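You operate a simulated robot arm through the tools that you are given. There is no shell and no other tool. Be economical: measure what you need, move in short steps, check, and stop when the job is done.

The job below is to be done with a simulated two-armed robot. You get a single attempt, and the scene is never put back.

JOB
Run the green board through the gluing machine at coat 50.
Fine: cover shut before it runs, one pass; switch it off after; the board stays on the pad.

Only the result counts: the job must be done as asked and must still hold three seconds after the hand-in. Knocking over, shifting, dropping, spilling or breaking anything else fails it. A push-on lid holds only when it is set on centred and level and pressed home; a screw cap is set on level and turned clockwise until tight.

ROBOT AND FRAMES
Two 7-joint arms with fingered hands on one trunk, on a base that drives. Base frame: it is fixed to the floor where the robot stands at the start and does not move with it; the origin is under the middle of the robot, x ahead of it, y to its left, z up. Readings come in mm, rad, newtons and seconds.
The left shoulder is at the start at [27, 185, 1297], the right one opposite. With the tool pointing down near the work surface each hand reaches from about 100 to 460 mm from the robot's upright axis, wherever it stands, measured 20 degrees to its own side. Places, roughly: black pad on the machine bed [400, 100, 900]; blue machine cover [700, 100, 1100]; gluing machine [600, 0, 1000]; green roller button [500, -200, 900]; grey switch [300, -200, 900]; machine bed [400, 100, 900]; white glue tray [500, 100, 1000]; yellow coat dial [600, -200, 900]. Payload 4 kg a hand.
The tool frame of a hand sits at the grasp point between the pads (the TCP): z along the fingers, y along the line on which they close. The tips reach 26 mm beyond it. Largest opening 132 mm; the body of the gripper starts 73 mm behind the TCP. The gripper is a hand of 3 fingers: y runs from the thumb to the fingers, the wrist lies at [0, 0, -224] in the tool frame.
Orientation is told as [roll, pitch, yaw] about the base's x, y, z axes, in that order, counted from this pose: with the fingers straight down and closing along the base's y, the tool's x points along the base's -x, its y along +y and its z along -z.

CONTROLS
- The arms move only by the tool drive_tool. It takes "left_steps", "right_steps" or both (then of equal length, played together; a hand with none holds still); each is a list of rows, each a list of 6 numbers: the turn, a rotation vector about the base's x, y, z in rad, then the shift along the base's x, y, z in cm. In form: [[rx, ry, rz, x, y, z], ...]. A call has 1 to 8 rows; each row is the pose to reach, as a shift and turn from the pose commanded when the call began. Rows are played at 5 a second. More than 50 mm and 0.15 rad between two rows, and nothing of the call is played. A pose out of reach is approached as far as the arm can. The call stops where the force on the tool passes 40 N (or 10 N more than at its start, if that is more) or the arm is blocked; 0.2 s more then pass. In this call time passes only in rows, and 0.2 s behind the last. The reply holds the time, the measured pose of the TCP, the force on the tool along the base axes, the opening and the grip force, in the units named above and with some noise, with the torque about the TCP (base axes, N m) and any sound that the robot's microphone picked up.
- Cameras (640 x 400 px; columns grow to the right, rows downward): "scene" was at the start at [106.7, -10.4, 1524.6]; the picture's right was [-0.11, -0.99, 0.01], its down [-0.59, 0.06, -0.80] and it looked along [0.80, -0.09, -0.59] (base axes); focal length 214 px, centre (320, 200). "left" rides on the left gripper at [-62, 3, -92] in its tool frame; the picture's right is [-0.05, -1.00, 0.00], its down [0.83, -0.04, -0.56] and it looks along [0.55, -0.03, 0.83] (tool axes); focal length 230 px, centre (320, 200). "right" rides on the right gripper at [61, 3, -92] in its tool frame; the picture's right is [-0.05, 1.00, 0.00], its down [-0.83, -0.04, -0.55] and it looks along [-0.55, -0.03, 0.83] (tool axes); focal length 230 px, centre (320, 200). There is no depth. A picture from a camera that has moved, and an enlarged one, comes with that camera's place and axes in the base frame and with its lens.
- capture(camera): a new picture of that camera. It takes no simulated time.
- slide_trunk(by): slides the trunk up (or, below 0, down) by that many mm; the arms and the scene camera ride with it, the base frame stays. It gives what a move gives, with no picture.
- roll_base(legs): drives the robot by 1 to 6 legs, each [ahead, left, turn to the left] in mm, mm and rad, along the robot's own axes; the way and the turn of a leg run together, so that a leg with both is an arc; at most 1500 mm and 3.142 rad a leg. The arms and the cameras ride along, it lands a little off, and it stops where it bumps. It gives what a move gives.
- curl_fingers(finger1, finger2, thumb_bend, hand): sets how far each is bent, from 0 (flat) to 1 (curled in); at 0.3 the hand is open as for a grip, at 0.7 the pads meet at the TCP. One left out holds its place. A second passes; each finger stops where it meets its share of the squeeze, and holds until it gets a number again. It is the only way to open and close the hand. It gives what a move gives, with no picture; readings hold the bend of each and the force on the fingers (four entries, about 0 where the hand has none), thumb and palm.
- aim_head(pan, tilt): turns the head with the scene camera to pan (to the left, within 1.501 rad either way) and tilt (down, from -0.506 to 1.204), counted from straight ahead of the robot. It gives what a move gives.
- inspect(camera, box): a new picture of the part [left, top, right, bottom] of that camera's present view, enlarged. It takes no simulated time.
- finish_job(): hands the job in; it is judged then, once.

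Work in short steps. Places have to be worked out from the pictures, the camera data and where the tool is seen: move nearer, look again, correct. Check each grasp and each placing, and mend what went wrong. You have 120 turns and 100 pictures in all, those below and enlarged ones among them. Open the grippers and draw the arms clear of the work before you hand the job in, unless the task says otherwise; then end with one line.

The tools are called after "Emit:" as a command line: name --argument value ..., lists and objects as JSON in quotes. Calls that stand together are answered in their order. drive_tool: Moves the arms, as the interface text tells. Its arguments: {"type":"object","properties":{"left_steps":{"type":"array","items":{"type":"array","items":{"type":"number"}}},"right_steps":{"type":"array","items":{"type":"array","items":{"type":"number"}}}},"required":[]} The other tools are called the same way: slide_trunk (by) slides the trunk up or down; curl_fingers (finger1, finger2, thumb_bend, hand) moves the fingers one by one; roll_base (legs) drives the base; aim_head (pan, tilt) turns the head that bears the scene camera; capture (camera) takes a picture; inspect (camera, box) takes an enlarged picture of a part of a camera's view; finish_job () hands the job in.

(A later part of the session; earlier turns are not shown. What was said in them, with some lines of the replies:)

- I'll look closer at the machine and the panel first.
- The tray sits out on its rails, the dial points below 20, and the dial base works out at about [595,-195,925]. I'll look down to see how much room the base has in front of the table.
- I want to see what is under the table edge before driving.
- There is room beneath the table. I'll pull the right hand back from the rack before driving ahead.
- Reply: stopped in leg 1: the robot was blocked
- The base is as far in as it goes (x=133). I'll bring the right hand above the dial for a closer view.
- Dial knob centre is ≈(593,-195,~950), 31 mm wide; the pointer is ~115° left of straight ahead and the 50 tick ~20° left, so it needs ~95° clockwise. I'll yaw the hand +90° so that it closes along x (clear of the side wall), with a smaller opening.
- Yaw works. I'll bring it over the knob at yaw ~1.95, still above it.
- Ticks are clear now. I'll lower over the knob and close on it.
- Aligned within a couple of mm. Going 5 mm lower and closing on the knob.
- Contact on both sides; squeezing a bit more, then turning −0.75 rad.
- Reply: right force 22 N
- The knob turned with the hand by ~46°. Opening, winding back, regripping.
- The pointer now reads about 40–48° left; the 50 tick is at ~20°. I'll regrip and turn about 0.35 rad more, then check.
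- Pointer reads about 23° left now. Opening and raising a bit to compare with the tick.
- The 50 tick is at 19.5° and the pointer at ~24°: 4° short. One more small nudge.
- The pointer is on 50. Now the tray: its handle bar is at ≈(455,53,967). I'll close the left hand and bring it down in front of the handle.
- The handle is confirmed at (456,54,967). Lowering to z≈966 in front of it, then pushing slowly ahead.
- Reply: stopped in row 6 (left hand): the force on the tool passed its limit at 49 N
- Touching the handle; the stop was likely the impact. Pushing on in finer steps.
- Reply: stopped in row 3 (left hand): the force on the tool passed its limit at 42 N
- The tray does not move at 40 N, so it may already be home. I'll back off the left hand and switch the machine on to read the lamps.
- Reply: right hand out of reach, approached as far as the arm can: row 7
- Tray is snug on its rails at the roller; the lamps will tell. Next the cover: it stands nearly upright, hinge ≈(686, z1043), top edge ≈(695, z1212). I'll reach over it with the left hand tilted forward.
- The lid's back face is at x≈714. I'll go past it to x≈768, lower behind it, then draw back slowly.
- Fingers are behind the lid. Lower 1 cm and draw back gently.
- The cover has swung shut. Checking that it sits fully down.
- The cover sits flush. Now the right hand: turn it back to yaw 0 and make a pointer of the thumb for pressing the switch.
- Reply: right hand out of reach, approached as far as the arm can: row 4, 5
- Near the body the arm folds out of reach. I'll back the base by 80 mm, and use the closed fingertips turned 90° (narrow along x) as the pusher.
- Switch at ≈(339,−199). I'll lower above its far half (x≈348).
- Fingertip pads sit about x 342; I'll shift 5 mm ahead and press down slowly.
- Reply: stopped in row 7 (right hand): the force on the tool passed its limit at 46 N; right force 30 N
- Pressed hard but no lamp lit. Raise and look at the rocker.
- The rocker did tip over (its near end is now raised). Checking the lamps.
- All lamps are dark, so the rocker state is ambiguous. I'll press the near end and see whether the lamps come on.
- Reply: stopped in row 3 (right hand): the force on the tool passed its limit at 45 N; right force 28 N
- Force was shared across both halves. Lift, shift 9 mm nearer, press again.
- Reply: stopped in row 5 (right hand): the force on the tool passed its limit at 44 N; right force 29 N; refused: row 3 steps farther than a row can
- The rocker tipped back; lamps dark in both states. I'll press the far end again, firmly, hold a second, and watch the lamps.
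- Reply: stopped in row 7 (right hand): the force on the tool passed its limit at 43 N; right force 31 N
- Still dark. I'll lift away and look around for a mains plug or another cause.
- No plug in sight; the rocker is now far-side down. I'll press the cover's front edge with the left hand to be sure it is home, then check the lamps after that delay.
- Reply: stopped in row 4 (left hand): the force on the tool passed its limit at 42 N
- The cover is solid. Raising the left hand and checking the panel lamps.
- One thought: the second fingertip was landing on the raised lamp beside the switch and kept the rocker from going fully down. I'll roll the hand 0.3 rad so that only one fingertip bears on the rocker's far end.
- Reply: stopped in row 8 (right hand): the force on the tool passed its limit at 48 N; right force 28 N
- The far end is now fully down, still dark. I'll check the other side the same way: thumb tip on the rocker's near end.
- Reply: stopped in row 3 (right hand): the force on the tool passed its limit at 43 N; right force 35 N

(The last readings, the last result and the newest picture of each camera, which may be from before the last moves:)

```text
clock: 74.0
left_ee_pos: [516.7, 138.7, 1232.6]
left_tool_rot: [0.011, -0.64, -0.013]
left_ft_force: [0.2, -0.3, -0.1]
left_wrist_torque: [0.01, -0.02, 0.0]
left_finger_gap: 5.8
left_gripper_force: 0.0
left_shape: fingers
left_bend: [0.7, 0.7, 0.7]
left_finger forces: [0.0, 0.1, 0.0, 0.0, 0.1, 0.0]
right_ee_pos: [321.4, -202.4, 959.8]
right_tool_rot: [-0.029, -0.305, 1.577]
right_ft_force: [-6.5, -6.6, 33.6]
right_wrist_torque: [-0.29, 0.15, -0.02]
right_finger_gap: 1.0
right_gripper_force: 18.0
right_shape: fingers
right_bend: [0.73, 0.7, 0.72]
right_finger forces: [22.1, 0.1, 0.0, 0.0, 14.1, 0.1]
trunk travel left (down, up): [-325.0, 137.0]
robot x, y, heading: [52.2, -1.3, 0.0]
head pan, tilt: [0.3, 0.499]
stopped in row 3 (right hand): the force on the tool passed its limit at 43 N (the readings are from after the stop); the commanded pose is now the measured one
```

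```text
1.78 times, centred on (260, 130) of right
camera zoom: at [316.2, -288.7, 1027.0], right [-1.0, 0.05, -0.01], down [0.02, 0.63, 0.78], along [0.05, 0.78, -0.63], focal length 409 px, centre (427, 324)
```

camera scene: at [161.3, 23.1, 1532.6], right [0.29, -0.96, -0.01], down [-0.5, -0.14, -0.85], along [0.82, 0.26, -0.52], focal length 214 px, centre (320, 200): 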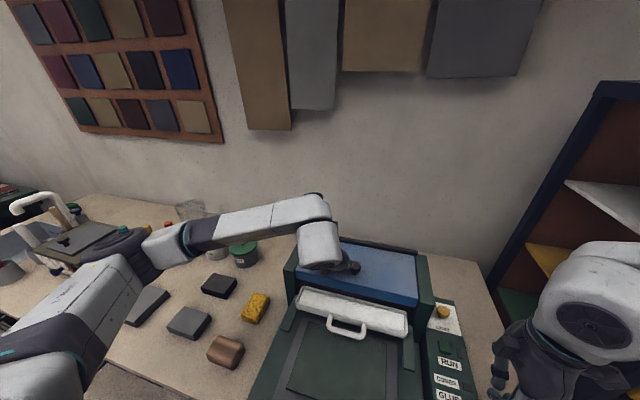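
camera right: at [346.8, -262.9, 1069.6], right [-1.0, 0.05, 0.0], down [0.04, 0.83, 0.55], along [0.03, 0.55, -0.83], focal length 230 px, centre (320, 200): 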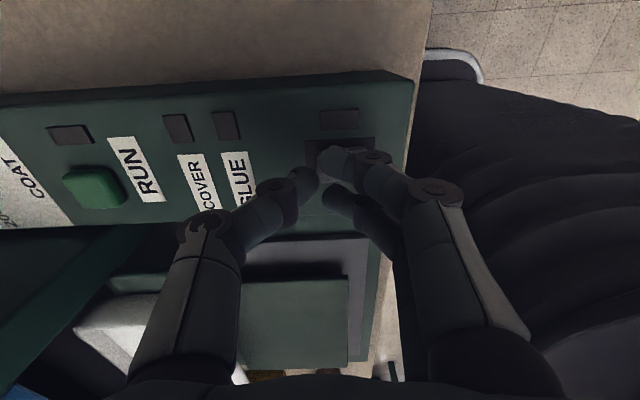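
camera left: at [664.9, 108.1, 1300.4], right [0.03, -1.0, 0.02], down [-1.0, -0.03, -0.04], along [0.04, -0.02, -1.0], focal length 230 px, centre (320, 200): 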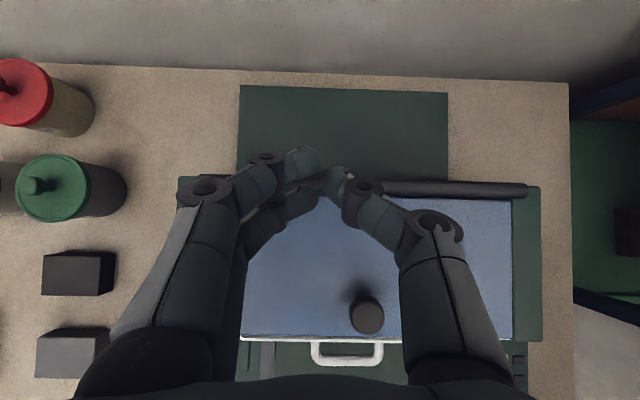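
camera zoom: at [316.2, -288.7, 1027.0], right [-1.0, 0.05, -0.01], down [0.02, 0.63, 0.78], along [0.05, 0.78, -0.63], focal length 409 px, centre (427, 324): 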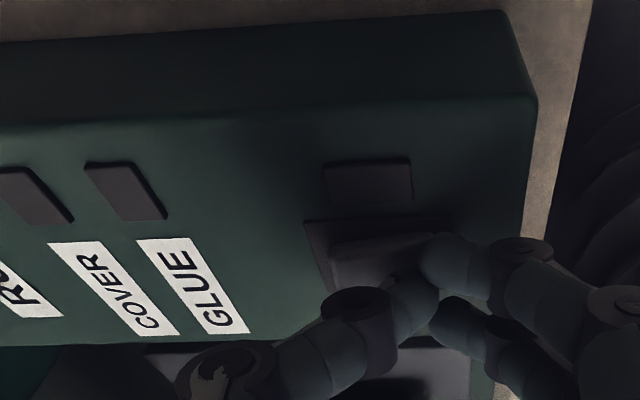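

Both rocker states stay dark, so the lamps tell me nothing about the power. I'll set the rocker on its far side (opposite to its starting state) and try RUN; with the cover shut and dial at 50, this is the wanted pass.

Emit:
drive_tool --right_steps '[[0, 0, 0, 0, 0, 2], [0, 0, 0, 1.9, 0.6, 2.5], [0, 0, 0, 3.7, 1.2, 2.5], [0, 0, 0, 3.7, 1.2, 1.0], [0, 0, 0, 3.7, 1.2, 0.4]]'

Emit:
drive_tool --right_steps '[[0, 0, 0, 0, 0, -0.3], [0, 0, 0, 0, 0, -0.6], [0, 0, 0, 0, 0, -0.9], [0, 0, 0, 0, 0, -1.2], [0, 0, 0, 0, 0, -1.5], [0, 0, 0, 0, 0, -1.8]]'

Emit:
drive_tool --right_steps '[[0, 0, 0, 0, 0, 4], [0, 0, 0, 4, 0, 6], [0, 0, 0, 8, 0, 7], [0, 0, 0, 12, 0, 7], [0, 0, 0, 15.8, 0, 7]]'

Emit:
capture --camera "right"

```text
clock: 75.2
left_ee_pos: [518.0, 139.7, 1231.8]
left_tool_rot: [0.012, -0.64, -0.012]
left_ft_force: [0.2, 0.3, 0.3]
left_wrist_torque: [0.0, 0.0, 0.02]
left_finger_gap: 6.1
left_gripper_force: 0.1
left_shape: fingers
left_bend: [0.7, 0.7, 0.7]
left_finger forces: [0.0, 0.0, 0.0, 0.0, 0.0, 0.0]
right_ee_pos: [360.9, -191.5, 960.1]
right_tool_rot: [-0.026, -0.303, 1.577]
right_ft_force: [0.7, 0.7, 2.0]
right_wrist_torque: [-0.01, 0.02, 0.02]
right_finger_gap: 4.0
right_gripper_force: 1.1
right_shape: fingers
right_bend: [0.71, 0.7, 0.7]
right_finger forces: [2.7, 0.0, 0.0, 0.1, 0.0, 0.0]
trunk travel left (down, up): [-325.0, 137.0]
robot x, y, heading: [56.3, -1.2, -0.006]
head pan, tilt: [0.3, 0.499]
```

```text
clock: 76.3
left_ee_pos: [516.6, 139.3, 1232.1]
left_tool_rot: [0.011, -0.64, -0.013]
left_ft_force: [-1.3, 0.4, -1.1]
left_wrist_torque: [0.0, -0.01, -0.01]
left_finger_gap: 5.9
left_gripper_force: 0.1
left_shape: fingers
left_bend: [0.7, 0.7, 0.7]
left_finger forces: [0.0, 0.1, 0.0, 0.1, 0.0, 0.0]
right_ee_pos: [365.1, -189.9, 950.4]
right_tool_rot: [-0.039, -0.307, 1.58]
right_ft_force: [1.0, -4.8, 25.6]
right_wrist_torque: [-0.18, 0.01, 0.01]
right_finger_gap: 0.0
right_gripper_force: 15.1
right_shape: fingers
right_bend: [0.73, 0.7, 0.71]
right_finger forces: [16.9, 0.0, 0.0, 0.0, 13.4, 0.0]
trunk travel left (down, up): [-325.0, 137.0]
robot x, y, heading: [57.5, -4.7, -0.006]
head pan, tilt: [0.3, 0.499]
stopped in row 5 (right hand): the force on the tool passed its limit at 44 N (the readings are from after the stop); the commanded pose is now the measured one
```

```text
clock: 77.5
left_ee_pos: [520.9, 138.8, 1230.4]
left_tool_rot: [0.012, -0.637, -0.012]
left_ft_force: [-0.5, 0.6, -1.5]
left_wrist_torque: [0.06, 0.01, 0.02]
left_finger_gap: 5.8
left_gripper_force: 0.1
left_shape: fingers
left_bend: [0.7, 0.7, 0.7]
left_finger forces: [0.1, 0.0, 0.0, 0.0, 0.0, 0.0]
right_ee_pos: [523.6, -188.5, 1015.3]
right_tool_rot: [-0.034, -0.306, 1.577]
right_ft_force: [0.4, -0.1, -1.0]
right_wrist_torque: [0.0, -0.01, 0.0]
right_finger_gap: 5.4
right_gripper_force: 0.1
right_shape: fingers
right_bend: [0.7, 0.7, 0.7]
right_finger forces: [0.0, 0.1, 0.0, 0.0, 0.0, 0.1]
trunk travel left (down, up): [-325.0, 137.0]
robot x, y, heading: [56.5, 2.2, -0.002]
head pan, tilt: [0.3, 0.499]
```

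```text
20 pictures are left
camera right: at [518.4, -275.7, 1083.3], right [-1.0, 0.05, -0.02], down [0.02, 0.62, 0.78], along [0.05, 0.78, -0.63], focal length 230 px, centre (320, 200)
```

right: 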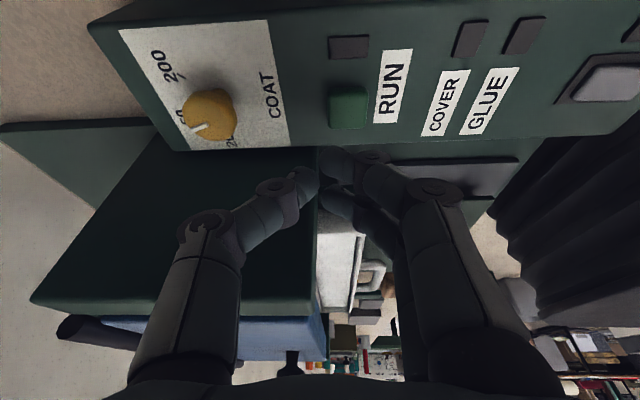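

RUN button at ≈(509,−191). Lowering on it and pressing once.

Emit:
drive_tool --right_steps '[[0, 0, 0, -0.9, 0, -2], [0, 0, 0, -0.9, 0, -4], [0, 0, 0, -0.9, 0, -4.8], [0, 0, 0, -0.9, 0, -5.2], [0, 0, 0, -0.9, 0, -5.6], [0, 0, 0, -0.9, 0, -6.0], [0, 0, 0, -0.9, 0, -6.4], [0, 0, 0, -0.9, 0, -6.8]]'

Emit:
inspect --camera "right" --box '[200, 0, 640, 220]'

```text
clock: 79.3
left_ee_pos: [516.7, 139.5, 1231.9]
left_tool_rot: [0.008, -0.641, -0.011]
left_ft_force: [0.6, -0.4, -0.1]
left_wrist_torque: [0.02, 0.0, 0.02]
left_finger_gap: 5.6
left_gripper_force: 0.1
left_shape: fingers
left_bend: [0.7, 0.7, 0.7]
left_finger forces: [0.1, 0.0, 0.0, 0.1, 0.0, 0.0]
right_ee_pos: [511.5, -188.7, 952.9]
right_tool_rot: [-0.037, -0.305, 1.579]
right_ft_force: [-5.4, 2.1, 21.1]
right_wrist_torque: [-0.09, 0.05, -0.04]
right_finger_gap: 1.2
right_gripper_force: 11.0
right_shape: fingers
right_bend: [0.76, 0.7, 0.7]
right_finger forces: [18.6, 0.1, 0.0, 0.0, 3.3, 0.0]
trunk travel left (down, up): [-325.0, 137.0]
robot x, y, heading: [56.1, -2.7, -0.005]
head pan, tilt: [0.3, 0.499]
heard: click
```

```text
1.45 times, centred on (420, 110) of right
camera zoom: at [506.1, -274.7, 1021.8], right [-1.0, 0.05, -0.02], down [0.02, 0.63, 0.78], along [0.05, 0.78, -0.63], focal length 335 px, centre (174, 331)
```

zoom: 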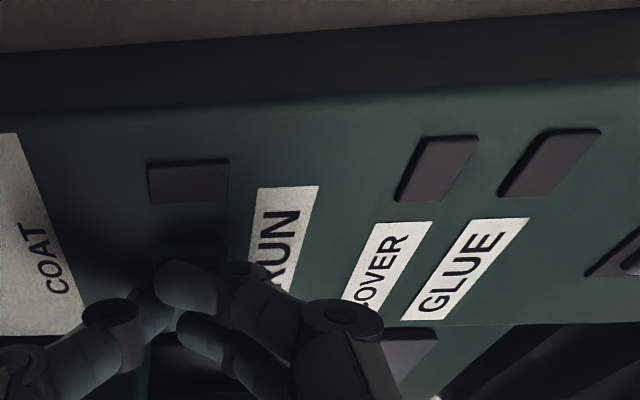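

A click from the button. Raising to see whether the machine runs.

Emit:
drive_tool --right_steps '[[0, 0, 0, 0, 0, 3], [0, 0, 0, 0, 0, 6], [0, 0, 0, -1, -1, 9], [0, 0, 0, -4, -2, 12]]'

Emit:
aim_head --pan -0.1 --tilt 0.8

Emit:
capture --camera "scene"

```text
clock: 80.3
left_ee_pos: [516.6, 137.3, 1232.8]
left_tool_rot: [0.01, -0.64, -0.013]
left_ft_force: [-0.3, 0.1, -0.2]
left_wrist_torque: [0.0, -0.01, 0.02]
left_finger_gap: 5.9
left_gripper_force: 0.0
left_shape: fingers
left_bend: [0.7, 0.7, 0.7]
left_finger forces: [0.0, 0.0, 0.0, 0.0, 0.0, 0.0]
right_ee_pos: [476.1, -207.8, 1074.3]
right_tool_rot: [-0.034, -0.305, 1.577]
right_ft_force: [0.4, -0.3, -0.2]
right_wrist_torque: [0.0, -0.05, 0.0]
right_finger_gap: 5.4
right_gripper_force: 0.1
right_shape: fingers
right_bend: [0.7, 0.7, 0.7]
right_finger forces: [0.0, 0.1, 0.1, 0.0, 0.1, 0.1]
trunk travel left (down, up): [-325.0, 137.0]
robot x, y, heading: [58.1, -4.7, -0.001]
head pan, tilt: [0.3, 0.499]
```

```text
clock: 81.2
left_ee_pos: [519.7, 137.9, 1231.5]
left_tool_rot: [0.01, -0.64, -0.011]
left_ft_force: [0.2, -0.3, 0.1]
left_wrist_torque: [0.03, -0.01, 0.0]
left_finger_gap: 5.9
left_gripper_force: 0.0
left_shape: fingers
left_bend: [0.7, 0.7, 0.7]
left_finger forces: [0.0, 0.1, 0.1, 0.0, 0.1, 0.0]
right_ee_pos: [477.5, -209.1, 1073.1]
right_tool_rot: [-0.033, -0.304, 1.576]
right_ft_force: [0.0, -0.4, -0.2]
right_wrist_torque: [0.0, 0.01, 0.0]
right_finger_gap: 5.4
right_gripper_force: 0.1
right_shape: fingers
right_bend: [0.7, 0.7, 0.7]
right_finger forces: [0.0, 0.1, 0.0, 0.0, 0.1, 0.0]
trunk travel left (down, up): [-325.0, 137.0]
robot x, y, heading: [55.4, -1.8, -0.004]
head pan, tilt: [-0.099, 0.799]
```

```text
18 pictures are left
camera scene: at [155.5, -12.1, 1506.9], right [-0.1, -0.99, 0.01], down [-0.75, 0.07, -0.66], along [0.66, -0.07, -0.75], focal length 214 px, centre (320, 200)
```

scene: 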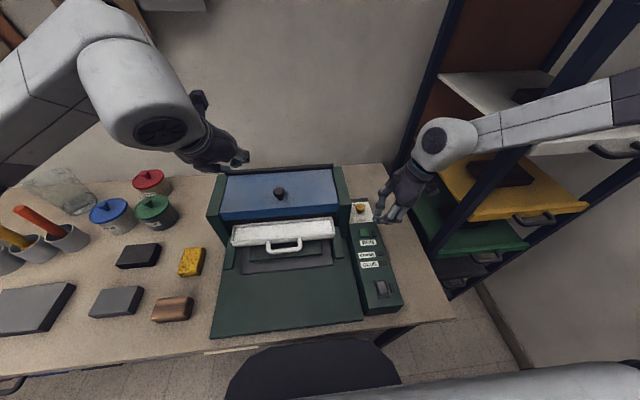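

It is running: the pad is travelling in under the tray. I'll wait for the pass to end.

Emit:
drive_tool --right_steps '[[0, 0, 0, 0, 0, 0.1], [0, 0, 0, 0, 0, 0.1], [0, 0, 0, 0, 0, 0.1], [0, 0, 0, 0, 0, 0.1], [0, 0, 0, 0, 0, 0.1], [0, 0, 0, 0, 0, 0.1], [0, 0, 0, 0, 0, 0.1], [0, 0, 0, 0, 0, 0.1]]'

Emit:
drive_tool --right_steps '[[0, 0, 0, 0, 0, 0.1], [0, 0, 0, 0, 0, 0.1], [0, 0, 0, 0, 0, 0.1], [0, 0, 0, 0, 0, 0.1], [0, 0, 0, 0, 0, 0.1], [0, 0, 0, 0, 0, 0.1], [0, 0, 0, 0, 0, 0.1], [0, 0, 0, 0, 0, 0.1]]'

Emit:
capture --camera "scene"

```text
clock: 83.0
left_ee_pos: [518.1, 138.7, 1232.0]
left_tool_rot: [0.009, -0.64, -0.011]
left_ft_force: [0.0, 0.0, -0.1]
left_wrist_torque: [0.03, 0.0, 0.0]
left_finger_gap: 5.7
left_gripper_force: 0.2
left_shape: fingers
left_bend: [0.7, 0.7, 0.7]
left_finger forces: [0.1, 0.0, 0.0, 0.0, 0.0, 0.1]
right_ee_pos: [475.5, -208.4, 1074.9]
right_tool_rot: [-0.033, -0.305, 1.579]
right_ft_force: [0.8, -0.4, 0.5]
right_wrist_torque: [0.02, 0.0, -0.01]
right_finger_gap: 5.2
right_gripper_force: 0.2
right_shape: fingers
right_bend: [0.7, 0.7, 0.7]
right_finger forces: [0.1, 0.1, 0.0, 0.0, 0.0, 0.1]
trunk travel left (down, up): [-325.0, 137.0]
robot x, y, heading: [58.5, -1.7, -0.004]
head pan, tilt: [-0.099, 0.799]
```

```text
clock: 84.8
left_ee_pos: [518.4, 138.3, 1232.3]
left_tool_rot: [0.009, -0.638, -0.012]
left_ft_force: [-0.1, -0.1, 0.5]
left_wrist_torque: [0.0, 0.04, -0.02]
left_finger_gap: 5.9
left_gripper_force: 0.0
left_shape: fingers
left_bend: [0.7, 0.7, 0.7]
left_finger forces: [0.1, 0.0, 0.1, 0.1, 0.1, 0.0]
right_ee_pos: [474.1, -209.1, 1075.0]
right_tool_rot: [-0.032, -0.306, 1.578]
right_ft_force: [0.2, -0.6, -0.4]
right_wrist_torque: [0.03, 0.01, 0.0]
right_finger_gap: 5.2
right_gripper_force: 0.3
right_shape: fingers
right_bend: [0.7, 0.7, 0.7]
right_finger forces: [0.0, 0.1, 0.1, 0.0, 0.1, 0.0]
trunk travel left (down, up): [-325.0, 137.0]
robot x, y, heading: [59.0, -4.6, -0.006]
head pan, tilt: [-0.099, 0.799]
```

```text
17 pictures are left
camera scene: at [154.9, -12.3, 1507.0], right [-0.1, -0.99, 0.0], down [-0.75, 0.07, -0.66], along [0.66, -0.07, -0.75], focal length 214 px, centre (320, 200)
```

scene: 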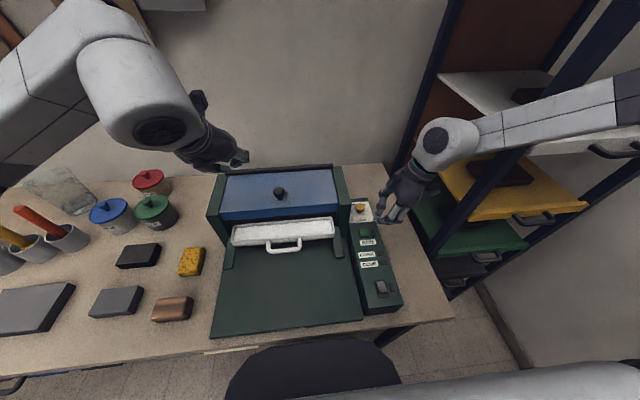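

The pad is inside now. While it runs, I'll move the left hand's camera forward over the machine's back.

Emit:
drive_tool --left_steps '[[0, 0, 0, 0, 0, 4], [0, 0, 0, 0, 0, 8], [0, 0, 0, 2, 0, 11], [0, 0, 0, 5, 0, 12], [0, 0, 0, 8, -1, 12], [0, 0, 0, 11, -2, 12], [0, 0, 0, 14, -3, 12], [0, 0, 0, 16, -3, 12]]'

Emit:
drive_tool --right_steps '[[0, 0, 0, 0, 0, 0.1], [0, 0, 0, 0, 0, 0.1], [0, 0, 0, 0, 0, 0.1], [0, 0, 0, 0, 0, 0.1], [0, 0, 0, 0, 0, 0.1], [0, 0, 0, 0, 0, 0.1], [0, 0, 0, 0, 0, 0.1], [0, 0, 0, 0, 0, 0.1]]'

Emit:
capture --camera "left"

```text
clock: 86.6
left_ee_pos: [676.4, 109.3, 1352.4]
left_tool_rot: [0.01, -0.64, -0.012]
left_ft_force: [-0.7, 1.3, -0.3]
left_wrist_torque: [-0.01, -0.01, -0.01]
left_finger_gap: 6.2
left_gripper_force: 0.0
left_shape: fingers
left_bend: [0.7, 0.7, 0.7]
left_finger forces: [0.0, 0.1, 0.0, 0.1, 0.0, 0.0]
right_ee_pos: [474.2, -209.8, 1073.8]
right_tool_rot: [-0.034, -0.305, 1.577]
right_ft_force: [0.1, -0.1, -0.3]
right_wrist_torque: [0.0, 0.02, 0.01]
right_finger_gap: 5.4
right_gripper_force: 0.1
right_shape: fingers
right_bend: [0.7, 0.7, 0.7]
right_finger forces: [0.0, 0.0, 0.1, 0.1, 0.1, 0.1]
trunk travel left (down, up): [-325.0, 137.0]
robot x, y, heading: [56.3, -5.7, -0.006]
head pan, tilt: [-0.099, 0.799]
```

```text
clock: 88.4
left_ee_pos: [677.0, 109.4, 1351.6]
left_tool_rot: [0.012, -0.64, -0.012]
left_ft_force: [0.5, -0.3, -0.1]
left_wrist_torque: [0.01, 0.03, -0.01]
left_finger_gap: 6.0
left_gripper_force: 0.0
left_shape: fingers
left_bend: [0.7, 0.7, 0.7]
left_finger forces: [0.0, 0.0, 0.1, 0.0, 0.0, 0.0]
right_ee_pos: [474.8, -209.8, 1074.9]
right_tool_rot: [-0.033, -0.306, 1.579]
right_ft_force: [0.3, 0.9, -0.5]
right_wrist_torque: [0.07, 0.01, 0.0]
right_finger_gap: 5.5
right_gripper_force: 0.1
right_shape: fingers
right_bend: [0.7, 0.7, 0.7]
right_finger forces: [0.1, 0.0, 0.0, 0.0, 0.0, 0.0]
trunk travel left (down, up): [-325.0, 137.0]
robot x, y, heading: [56.3, -2.7, 0.001]
head pan, tilt: [-0.099, 0.799]
```

```text
16 pictures are left
camera left: at [669.9, 111.2, 1465.0], right [0.04, -1.0, 0.02], down [-1.0, -0.04, -0.05], along [0.05, -0.02, -1.0], focal length 230 px, centre (320, 200)
```

left: 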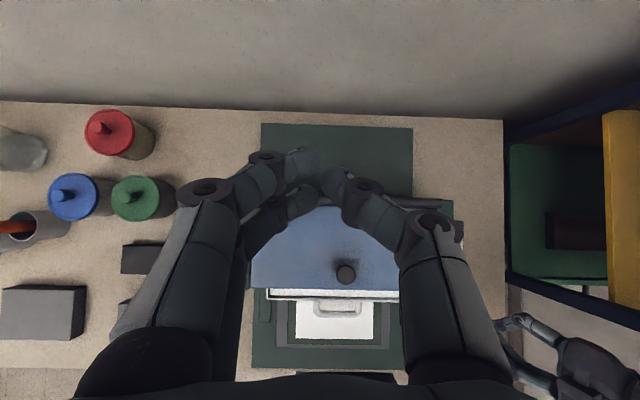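

The board is back out front with a white coat. Checking that the motion has stopped.

Emit:
capture --camera "scene"

Emit:
drive_tool --left_steps '[[0, 0, 0, -4, 1, 0], [0, 0, 0, -8, 2, 0], [0, 0, 0, -12, 3, 0], [0, 0, 0, -16, 5, 0], [0, 0, 0, -20, 7, 0], [0, 0, 0, -24, 9, 0]]'

Emit:
inspect --camera "scene" --box '[190, 150, 430, 350]'

```text
15 pictures are left
camera scene: at [154.9, -12.3, 1507.0], right [-0.1, -0.99, 0.0], down [-0.75, 0.07, -0.66], along [0.66, -0.07, -0.75], focal length 214 px, centre (320, 200)
```

scene: 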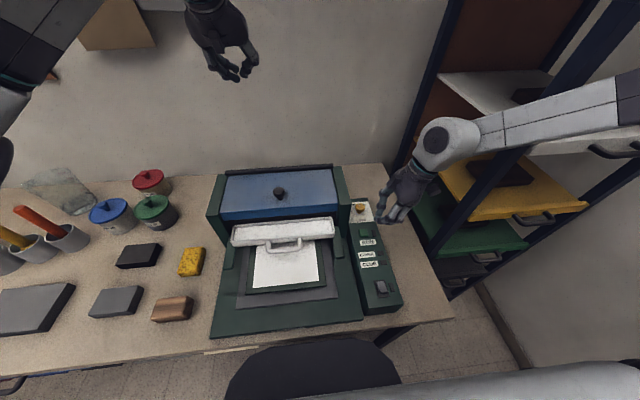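

```text
clock: 89.8
left_ee_pos: [435.0, 201.3, 1354.3]
left_tool_rot: [0.011, -0.641, -0.011]
left_ft_force: [0.3, 0.2, 0.4]
left_wrist_torque: [-0.02, -0.01, 0.0]
left_finger_gap: 5.7
left_gripper_force: 0.2
left_shape: fingers
left_bend: [0.7, 0.7, 0.7]
left_finger forces: [0.0, 0.0, 0.0, 0.0, 0.1, 0.1]
right_ee_pos: [473.2, -210.2, 1075.7]
right_tool_rot: [-0.036, -0.306, 1.578]
right_ft_force: [0.0, -0.1, 0.3]
right_wrist_torque: [0.01, 0.0, 0.03]
right_finger_gap: 5.5
right_gripper_force: 0.0
right_shape: fingers
right_bend: [0.7, 0.7, 0.7]
right_finger forces: [0.0, 0.0, 0.0, 0.1, 0.0, 0.0]
trunk travel left (down, up): [-325.0, 137.0]
robot x, y, heading: [55.8, -0.5, -0.008]
head pan, tilt: [-0.099, 0.799]
```

```text
2.00 times, centred on (310, 250) of scene
camera zoom: at [153.3, -11.6, 1507.1], right [-0.1, -0.99, 0.01], down [-0.75, 0.07, -0.66], along [0.66, -0.07, -0.75], focal length 429 px, centre (340, 100)
```

zoom: 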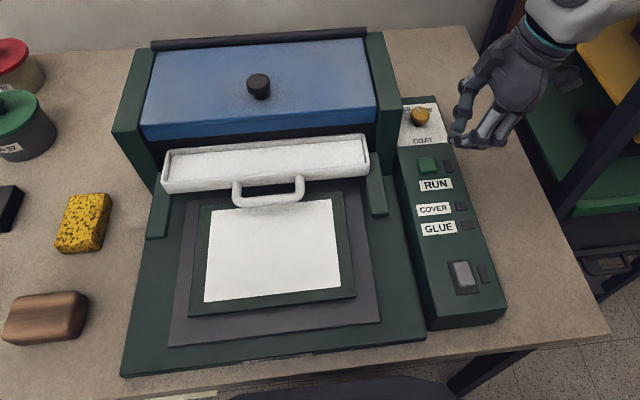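

The coated board is back home on the pad. Now switch off: press the rocker's near end.

Emit:
drive_tool --right_steps '[[0, 0, 0, -4, 0, 0], [0, 0, 0, -8, 0.4, 0], [0, 0, 0, -12, 0.8, -2], [0, 0, 0, -15.1, 0.8, -5], [0, 0, 0, -15.1, 0.8, -8], [0, 0, 0, -15.1, 0.8, -10.5]]'

Emit:
drive_tool --right_steps '[[0, 0, 0, 0, 0, -0.3], [0, 0, 0, 0, 0, -0.6], [0, 0, 0, 0, 0, -0.9], [0, 0, 0, 0, 0, -1.2], [0, 0, 0, 0, 0, -1.5], [0, 0, 0, 0, 0, -1.8]]'

Emit:
drive_tool --right_steps '[[0, 0, 0, 0, 0, 4], [-0.1, 0, 0, 2, -1, 7], [-0.2, 0, 0, 4, -1.5, 10], [-0.3, 0, 0, 5.5, -1.5, 13.5]]'

Emit:
inspect --camera "right" --box '[325, 90, 400, 155]'

```text
clock: 91.2
left_ee_pos: [438.2, 200.6, 1353.1]
left_tool_rot: [0.011, -0.637, -0.012]
left_ft_force: [-0.1, 0.1, 0.5]
left_wrist_torque: [-0.02, -0.01, -0.04]
left_finger_gap: 6.0
left_gripper_force: 0.1
left_shape: fingers
left_bend: [0.7, 0.7, 0.7]
left_finger forces: [0.0, 0.0, 0.1, 0.0, 0.1, 0.0]
right_ee_pos: [322.7, -201.1, 968.4]
right_tool_rot: [-0.034, -0.305, 1.578]
right_ft_force: [0.1, 0.6, -0.3]
right_wrist_torque: [0.0, 0.04, -0.04]
right_finger_gap: 5.7
right_gripper_force: 0.0
right_shape: fingers
right_bend: [0.7, 0.7, 0.7]
right_finger forces: [0.0, 0.0, 0.0, 0.0, 0.1, 0.0]
trunk travel left (down, up): [-325.0, 137.0]
robot x, y, heading: [59.2, -3.3, -0.007]
head pan, tilt: [-0.099, 0.799]
```

```text
clock: 92.5
left_ee_pos: [435.2, 200.4, 1355.1]
left_tool_rot: [0.011, -0.639, -0.011]
left_ft_force: [0.0, -0.4, 0.2]
left_wrist_torque: [0.0, 0.0, -0.02]
left_finger_gap: 5.8
left_gripper_force: 0.1
left_shape: fingers
left_bend: [0.7, 0.7, 0.7]
left_finger forces: [0.0, 0.0, 0.0, 0.0, 0.0, 0.1]
right_ee_pos: [320.7, -199.9, 957.2]
right_tool_rot: [-0.039, -0.312, 1.58]
right_ft_force: [-4.5, -3.2, 32.7]
right_wrist_torque: [-0.12, 0.05, -0.05]
right_finger_gap: 0.4
right_gripper_force: 16.9
right_shape: fingers
right_bend: [0.72, 0.7, 0.73]
right_finger forces: [12.6, 0.0, 0.0, 0.0, 20.5, 0.0]
trunk travel left (down, up): [-325.0, 137.0]
robot x, y, heading: [57.3, -5.6, -0.006]
head pan, tilt: [-0.099, 0.799]
stopped in row 6 (right hand): the force on the tool passed its limit at 44 N (the readings are from after the stop); the commanded pose is now the measured one
```

```text
clock: 93.5
left_ee_pos: [436.1, 201.0, 1354.4]
left_tool_rot: [0.009, -0.64, -0.012]
left_ft_force: [-0.1, 1.0, 0.2]
left_wrist_torque: [0.01, 0.04, 0.01]
left_finger_gap: 6.1
left_gripper_force: 0.0
left_shape: fingers
left_bend: [0.7, 0.7, 0.7]
left_finger forces: [0.0, 0.1, 0.1, 0.0, 0.0, 0.0]
right_ee_pos: [377.2, -215.1, 1090.8]
right_tool_rot: [-0.032, -0.007, 1.577]
right_ft_force: [0.0, -0.3, 0.4]
right_wrist_torque: [-0.04, 0.0, -0.02]
right_finger_gap: 5.5
right_gripper_force: 0.0
right_shape: fingers
right_bend: [0.7, 0.7, 0.7]
right_finger forces: [0.1, 0.0, 0.0, 0.0, 0.1, 0.0]
trunk travel left (down, up): [-325.0, 137.0]
robot x, y, heading: [55.9, 0.1, -0.01]
head pan, tilt: [-0.099, 0.799]
```

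```text
6.15 times, centred on (362, 122) of right
camera zoom: at [370.1, -278.6, 1180.9], right [-1.0, 0.04, -0.03], down [0.02, 0.83, 0.56], along [0.05, 0.56, -0.83], focal length 1416 px, centre (58, 677)
```

zoom: 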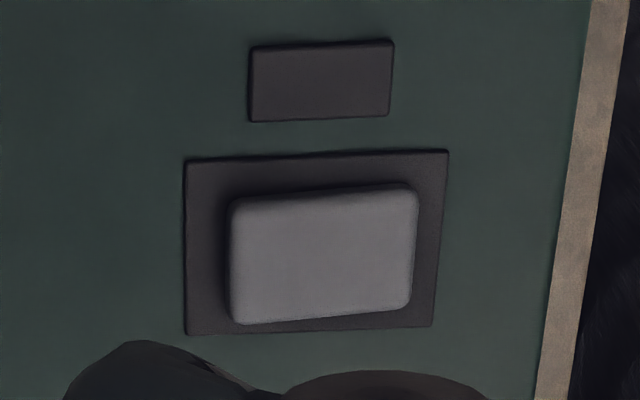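

The rocker is back in its starting (off) position. Drawing the arms clear and opening the hands.

Emit:
drive_tool --right_steps '[[0, 0, 0, 0, 0, 4], [0, 0, 0, 0, -1, 8], [0, 0, 0, 0, -2, 12], [0, 0, 0, 0, -3, 16], [0, 0, 0, 0, -3, 19]]'

Emit:
curl_fingers --hand "right" --finger1 0.3 --finger2 0.3 --thumb_bend 0.3

Emit:
curl_fingers --hand "left" --finger1 0.3 --finger2 0.3 --thumb_bend 0.3

Emit:
capture --camera "scene"

Emit:
inspect --camera "scene" --box '[335, 190, 415, 310]'

```text
clock: 94.7
left_ee_pos: [435.7, 200.3, 1353.5]
left_tool_rot: [0.011, -0.638, -0.012]
left_ft_force: [0.2, -0.1, -0.3]
left_wrist_torque: [0.02, 0.02, 0.01]
left_finger_gap: 6.0
left_gripper_force: 0.0
left_shape: fingers
left_bend: [0.7, 0.7, 0.7]
left_finger forces: [0.1, 0.0, 0.0, 0.1, 0.0, 0.1]
right_ee_pos: [375.4, -245.2, 1280.3]
right_tool_rot: [-0.033, -0.009, 1.579]
right_ft_force: [0.4, 0.0, -0.4]
right_wrist_torque: [-0.03, 0.03, 0.02]
right_finger_gap: 5.5
right_gripper_force: 0.0
right_shape: fingers
right_bend: [0.7, 0.7, 0.7]
right_finger forces: [0.1, 0.1, 0.0, 0.1, 0.1, 0.0]
trunk travel left (down, up): [-325.0, 137.0]
robot x, y, heading: [58.5, -2.6, -0.004]
head pan, tilt: [-0.099, 0.799]
```

```text
clock: 95.7
left_ee_pos: [436.7, 201.5, 1354.8]
left_tool_rot: [0.009, -0.64, -0.012]
left_ft_force: [0.8, 0.4, -0.6]
left_wrist_torque: [-0.02, -0.01, 0.0]
left_finger_gap: 6.1
left_gripper_force: 0.0
left_shape: fingers
left_bend: [0.7, 0.7, 0.7]
left_finger forces: [0.0, 0.0, 0.0, 0.0, 0.0, 0.0]
right_ee_pos: [377.3, -244.8, 1279.3]
right_tool_rot: [-0.033, -0.009, 1.582]
right_ft_force: [-0.8, 0.3, 0.2]
right_wrist_torque: [0.01, -0.01, 0.01]
right_finger_gap: 133.9
right_gripper_force: 0.1
right_shape: fingers
right_bend: [0.3, 0.3, 0.3]
right_finger forces: [0.1, 0.0, 0.0, 0.1, 0.0, 0.0]
trunk travel left (down, up): [-325.0, 137.0]
robot x, y, heading: [56.8, -0.5, -0.005]
head pan, tilt: [-0.099, 0.799]
```

```text
clock: 96.7
left_ee_pos: [436.7, 200.1, 1352.4]
left_tool_rot: [0.01, -0.64, -0.012]
left_ft_force: [0.4, -0.1, 0.3]
left_wrist_torque: [-0.05, 0.01, 0.0]
left_finger_gap: 134.1
left_gripper_force: 0.0
left_shape: fingers
left_bend: [0.3, 0.3, 0.3]
left_finger forces: [0.1, 0.0, 0.0, 0.0, 0.0, 0.0]
right_ee_pos: [376.5, -245.2, 1278.5]
right_tool_rot: [-0.034, -0.01, 1.58]
right_ft_force: [0.4, 0.6, -0.6]
right_wrist_torque: [0.05, -0.01, 0.0]
right_finger_gap: 133.9
right_gripper_force: 0.1
right_shape: fingers
right_bend: [0.3, 0.3, 0.3]
right_finger forces: [0.1, 0.0, 0.1, 0.0, 0.1, 0.1]
trunk travel left (down, up): [-325.0, 137.0]
robot x, y, heading: [58.0, -3.2, -0.007]
head pan, tilt: [-0.099, 0.799]
```

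```text
12 pictures are left
camera scene: at [154.8, -12.4, 1507.0], right [-0.1, -0.99, 0.0], down [-0.75, 0.07, -0.66], along [0.66, -0.07, -0.75], focal length 214 px, centre (320, 200)
```

scene: 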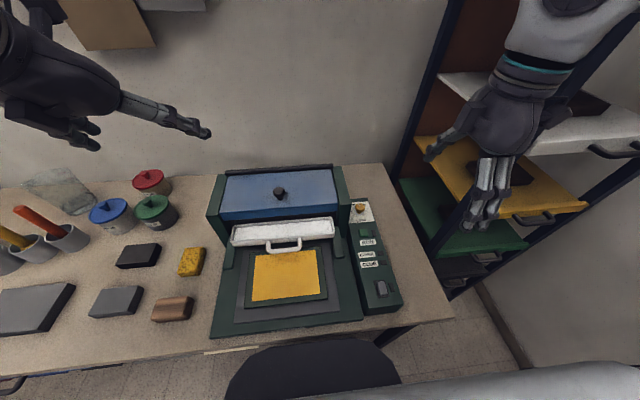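

```text
3.33 times, centred on (375, 250) of scene
camera zoom: at [154.8, -12.4, 1507.0], right [-0.1, -0.99, 0.0], down [-0.75, 0.07, -0.66], along [0.66, -0.07, -0.75], focal length 715 px, centre (137, 33)
```

zoom: 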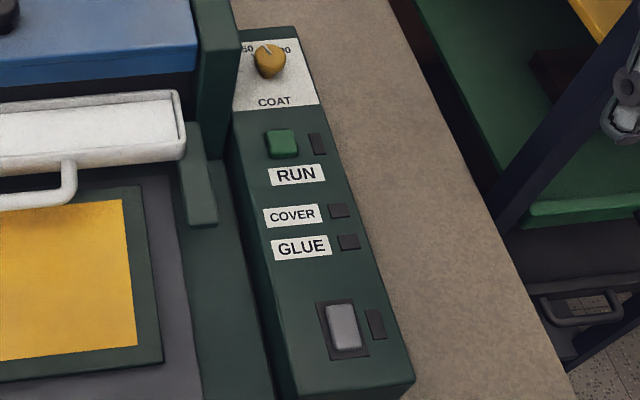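

The board is coated and sits on the pad. The dial is on 50, the cover is shut, the switch is off, nothing else has moved and the arms are clear. Handing in.

Emit:
finish_job

```text
The job is handed in.
```

I ran the green board through the gluing machine once at coat 50 with the cover shut, then set the switch back to off; the coated board is on the pad. The machine's lamps stayed dark even while it ran, so I judged "off" from the switch being back in its starting position. The coat looked white right after the pass and yellow by the time I handed in.
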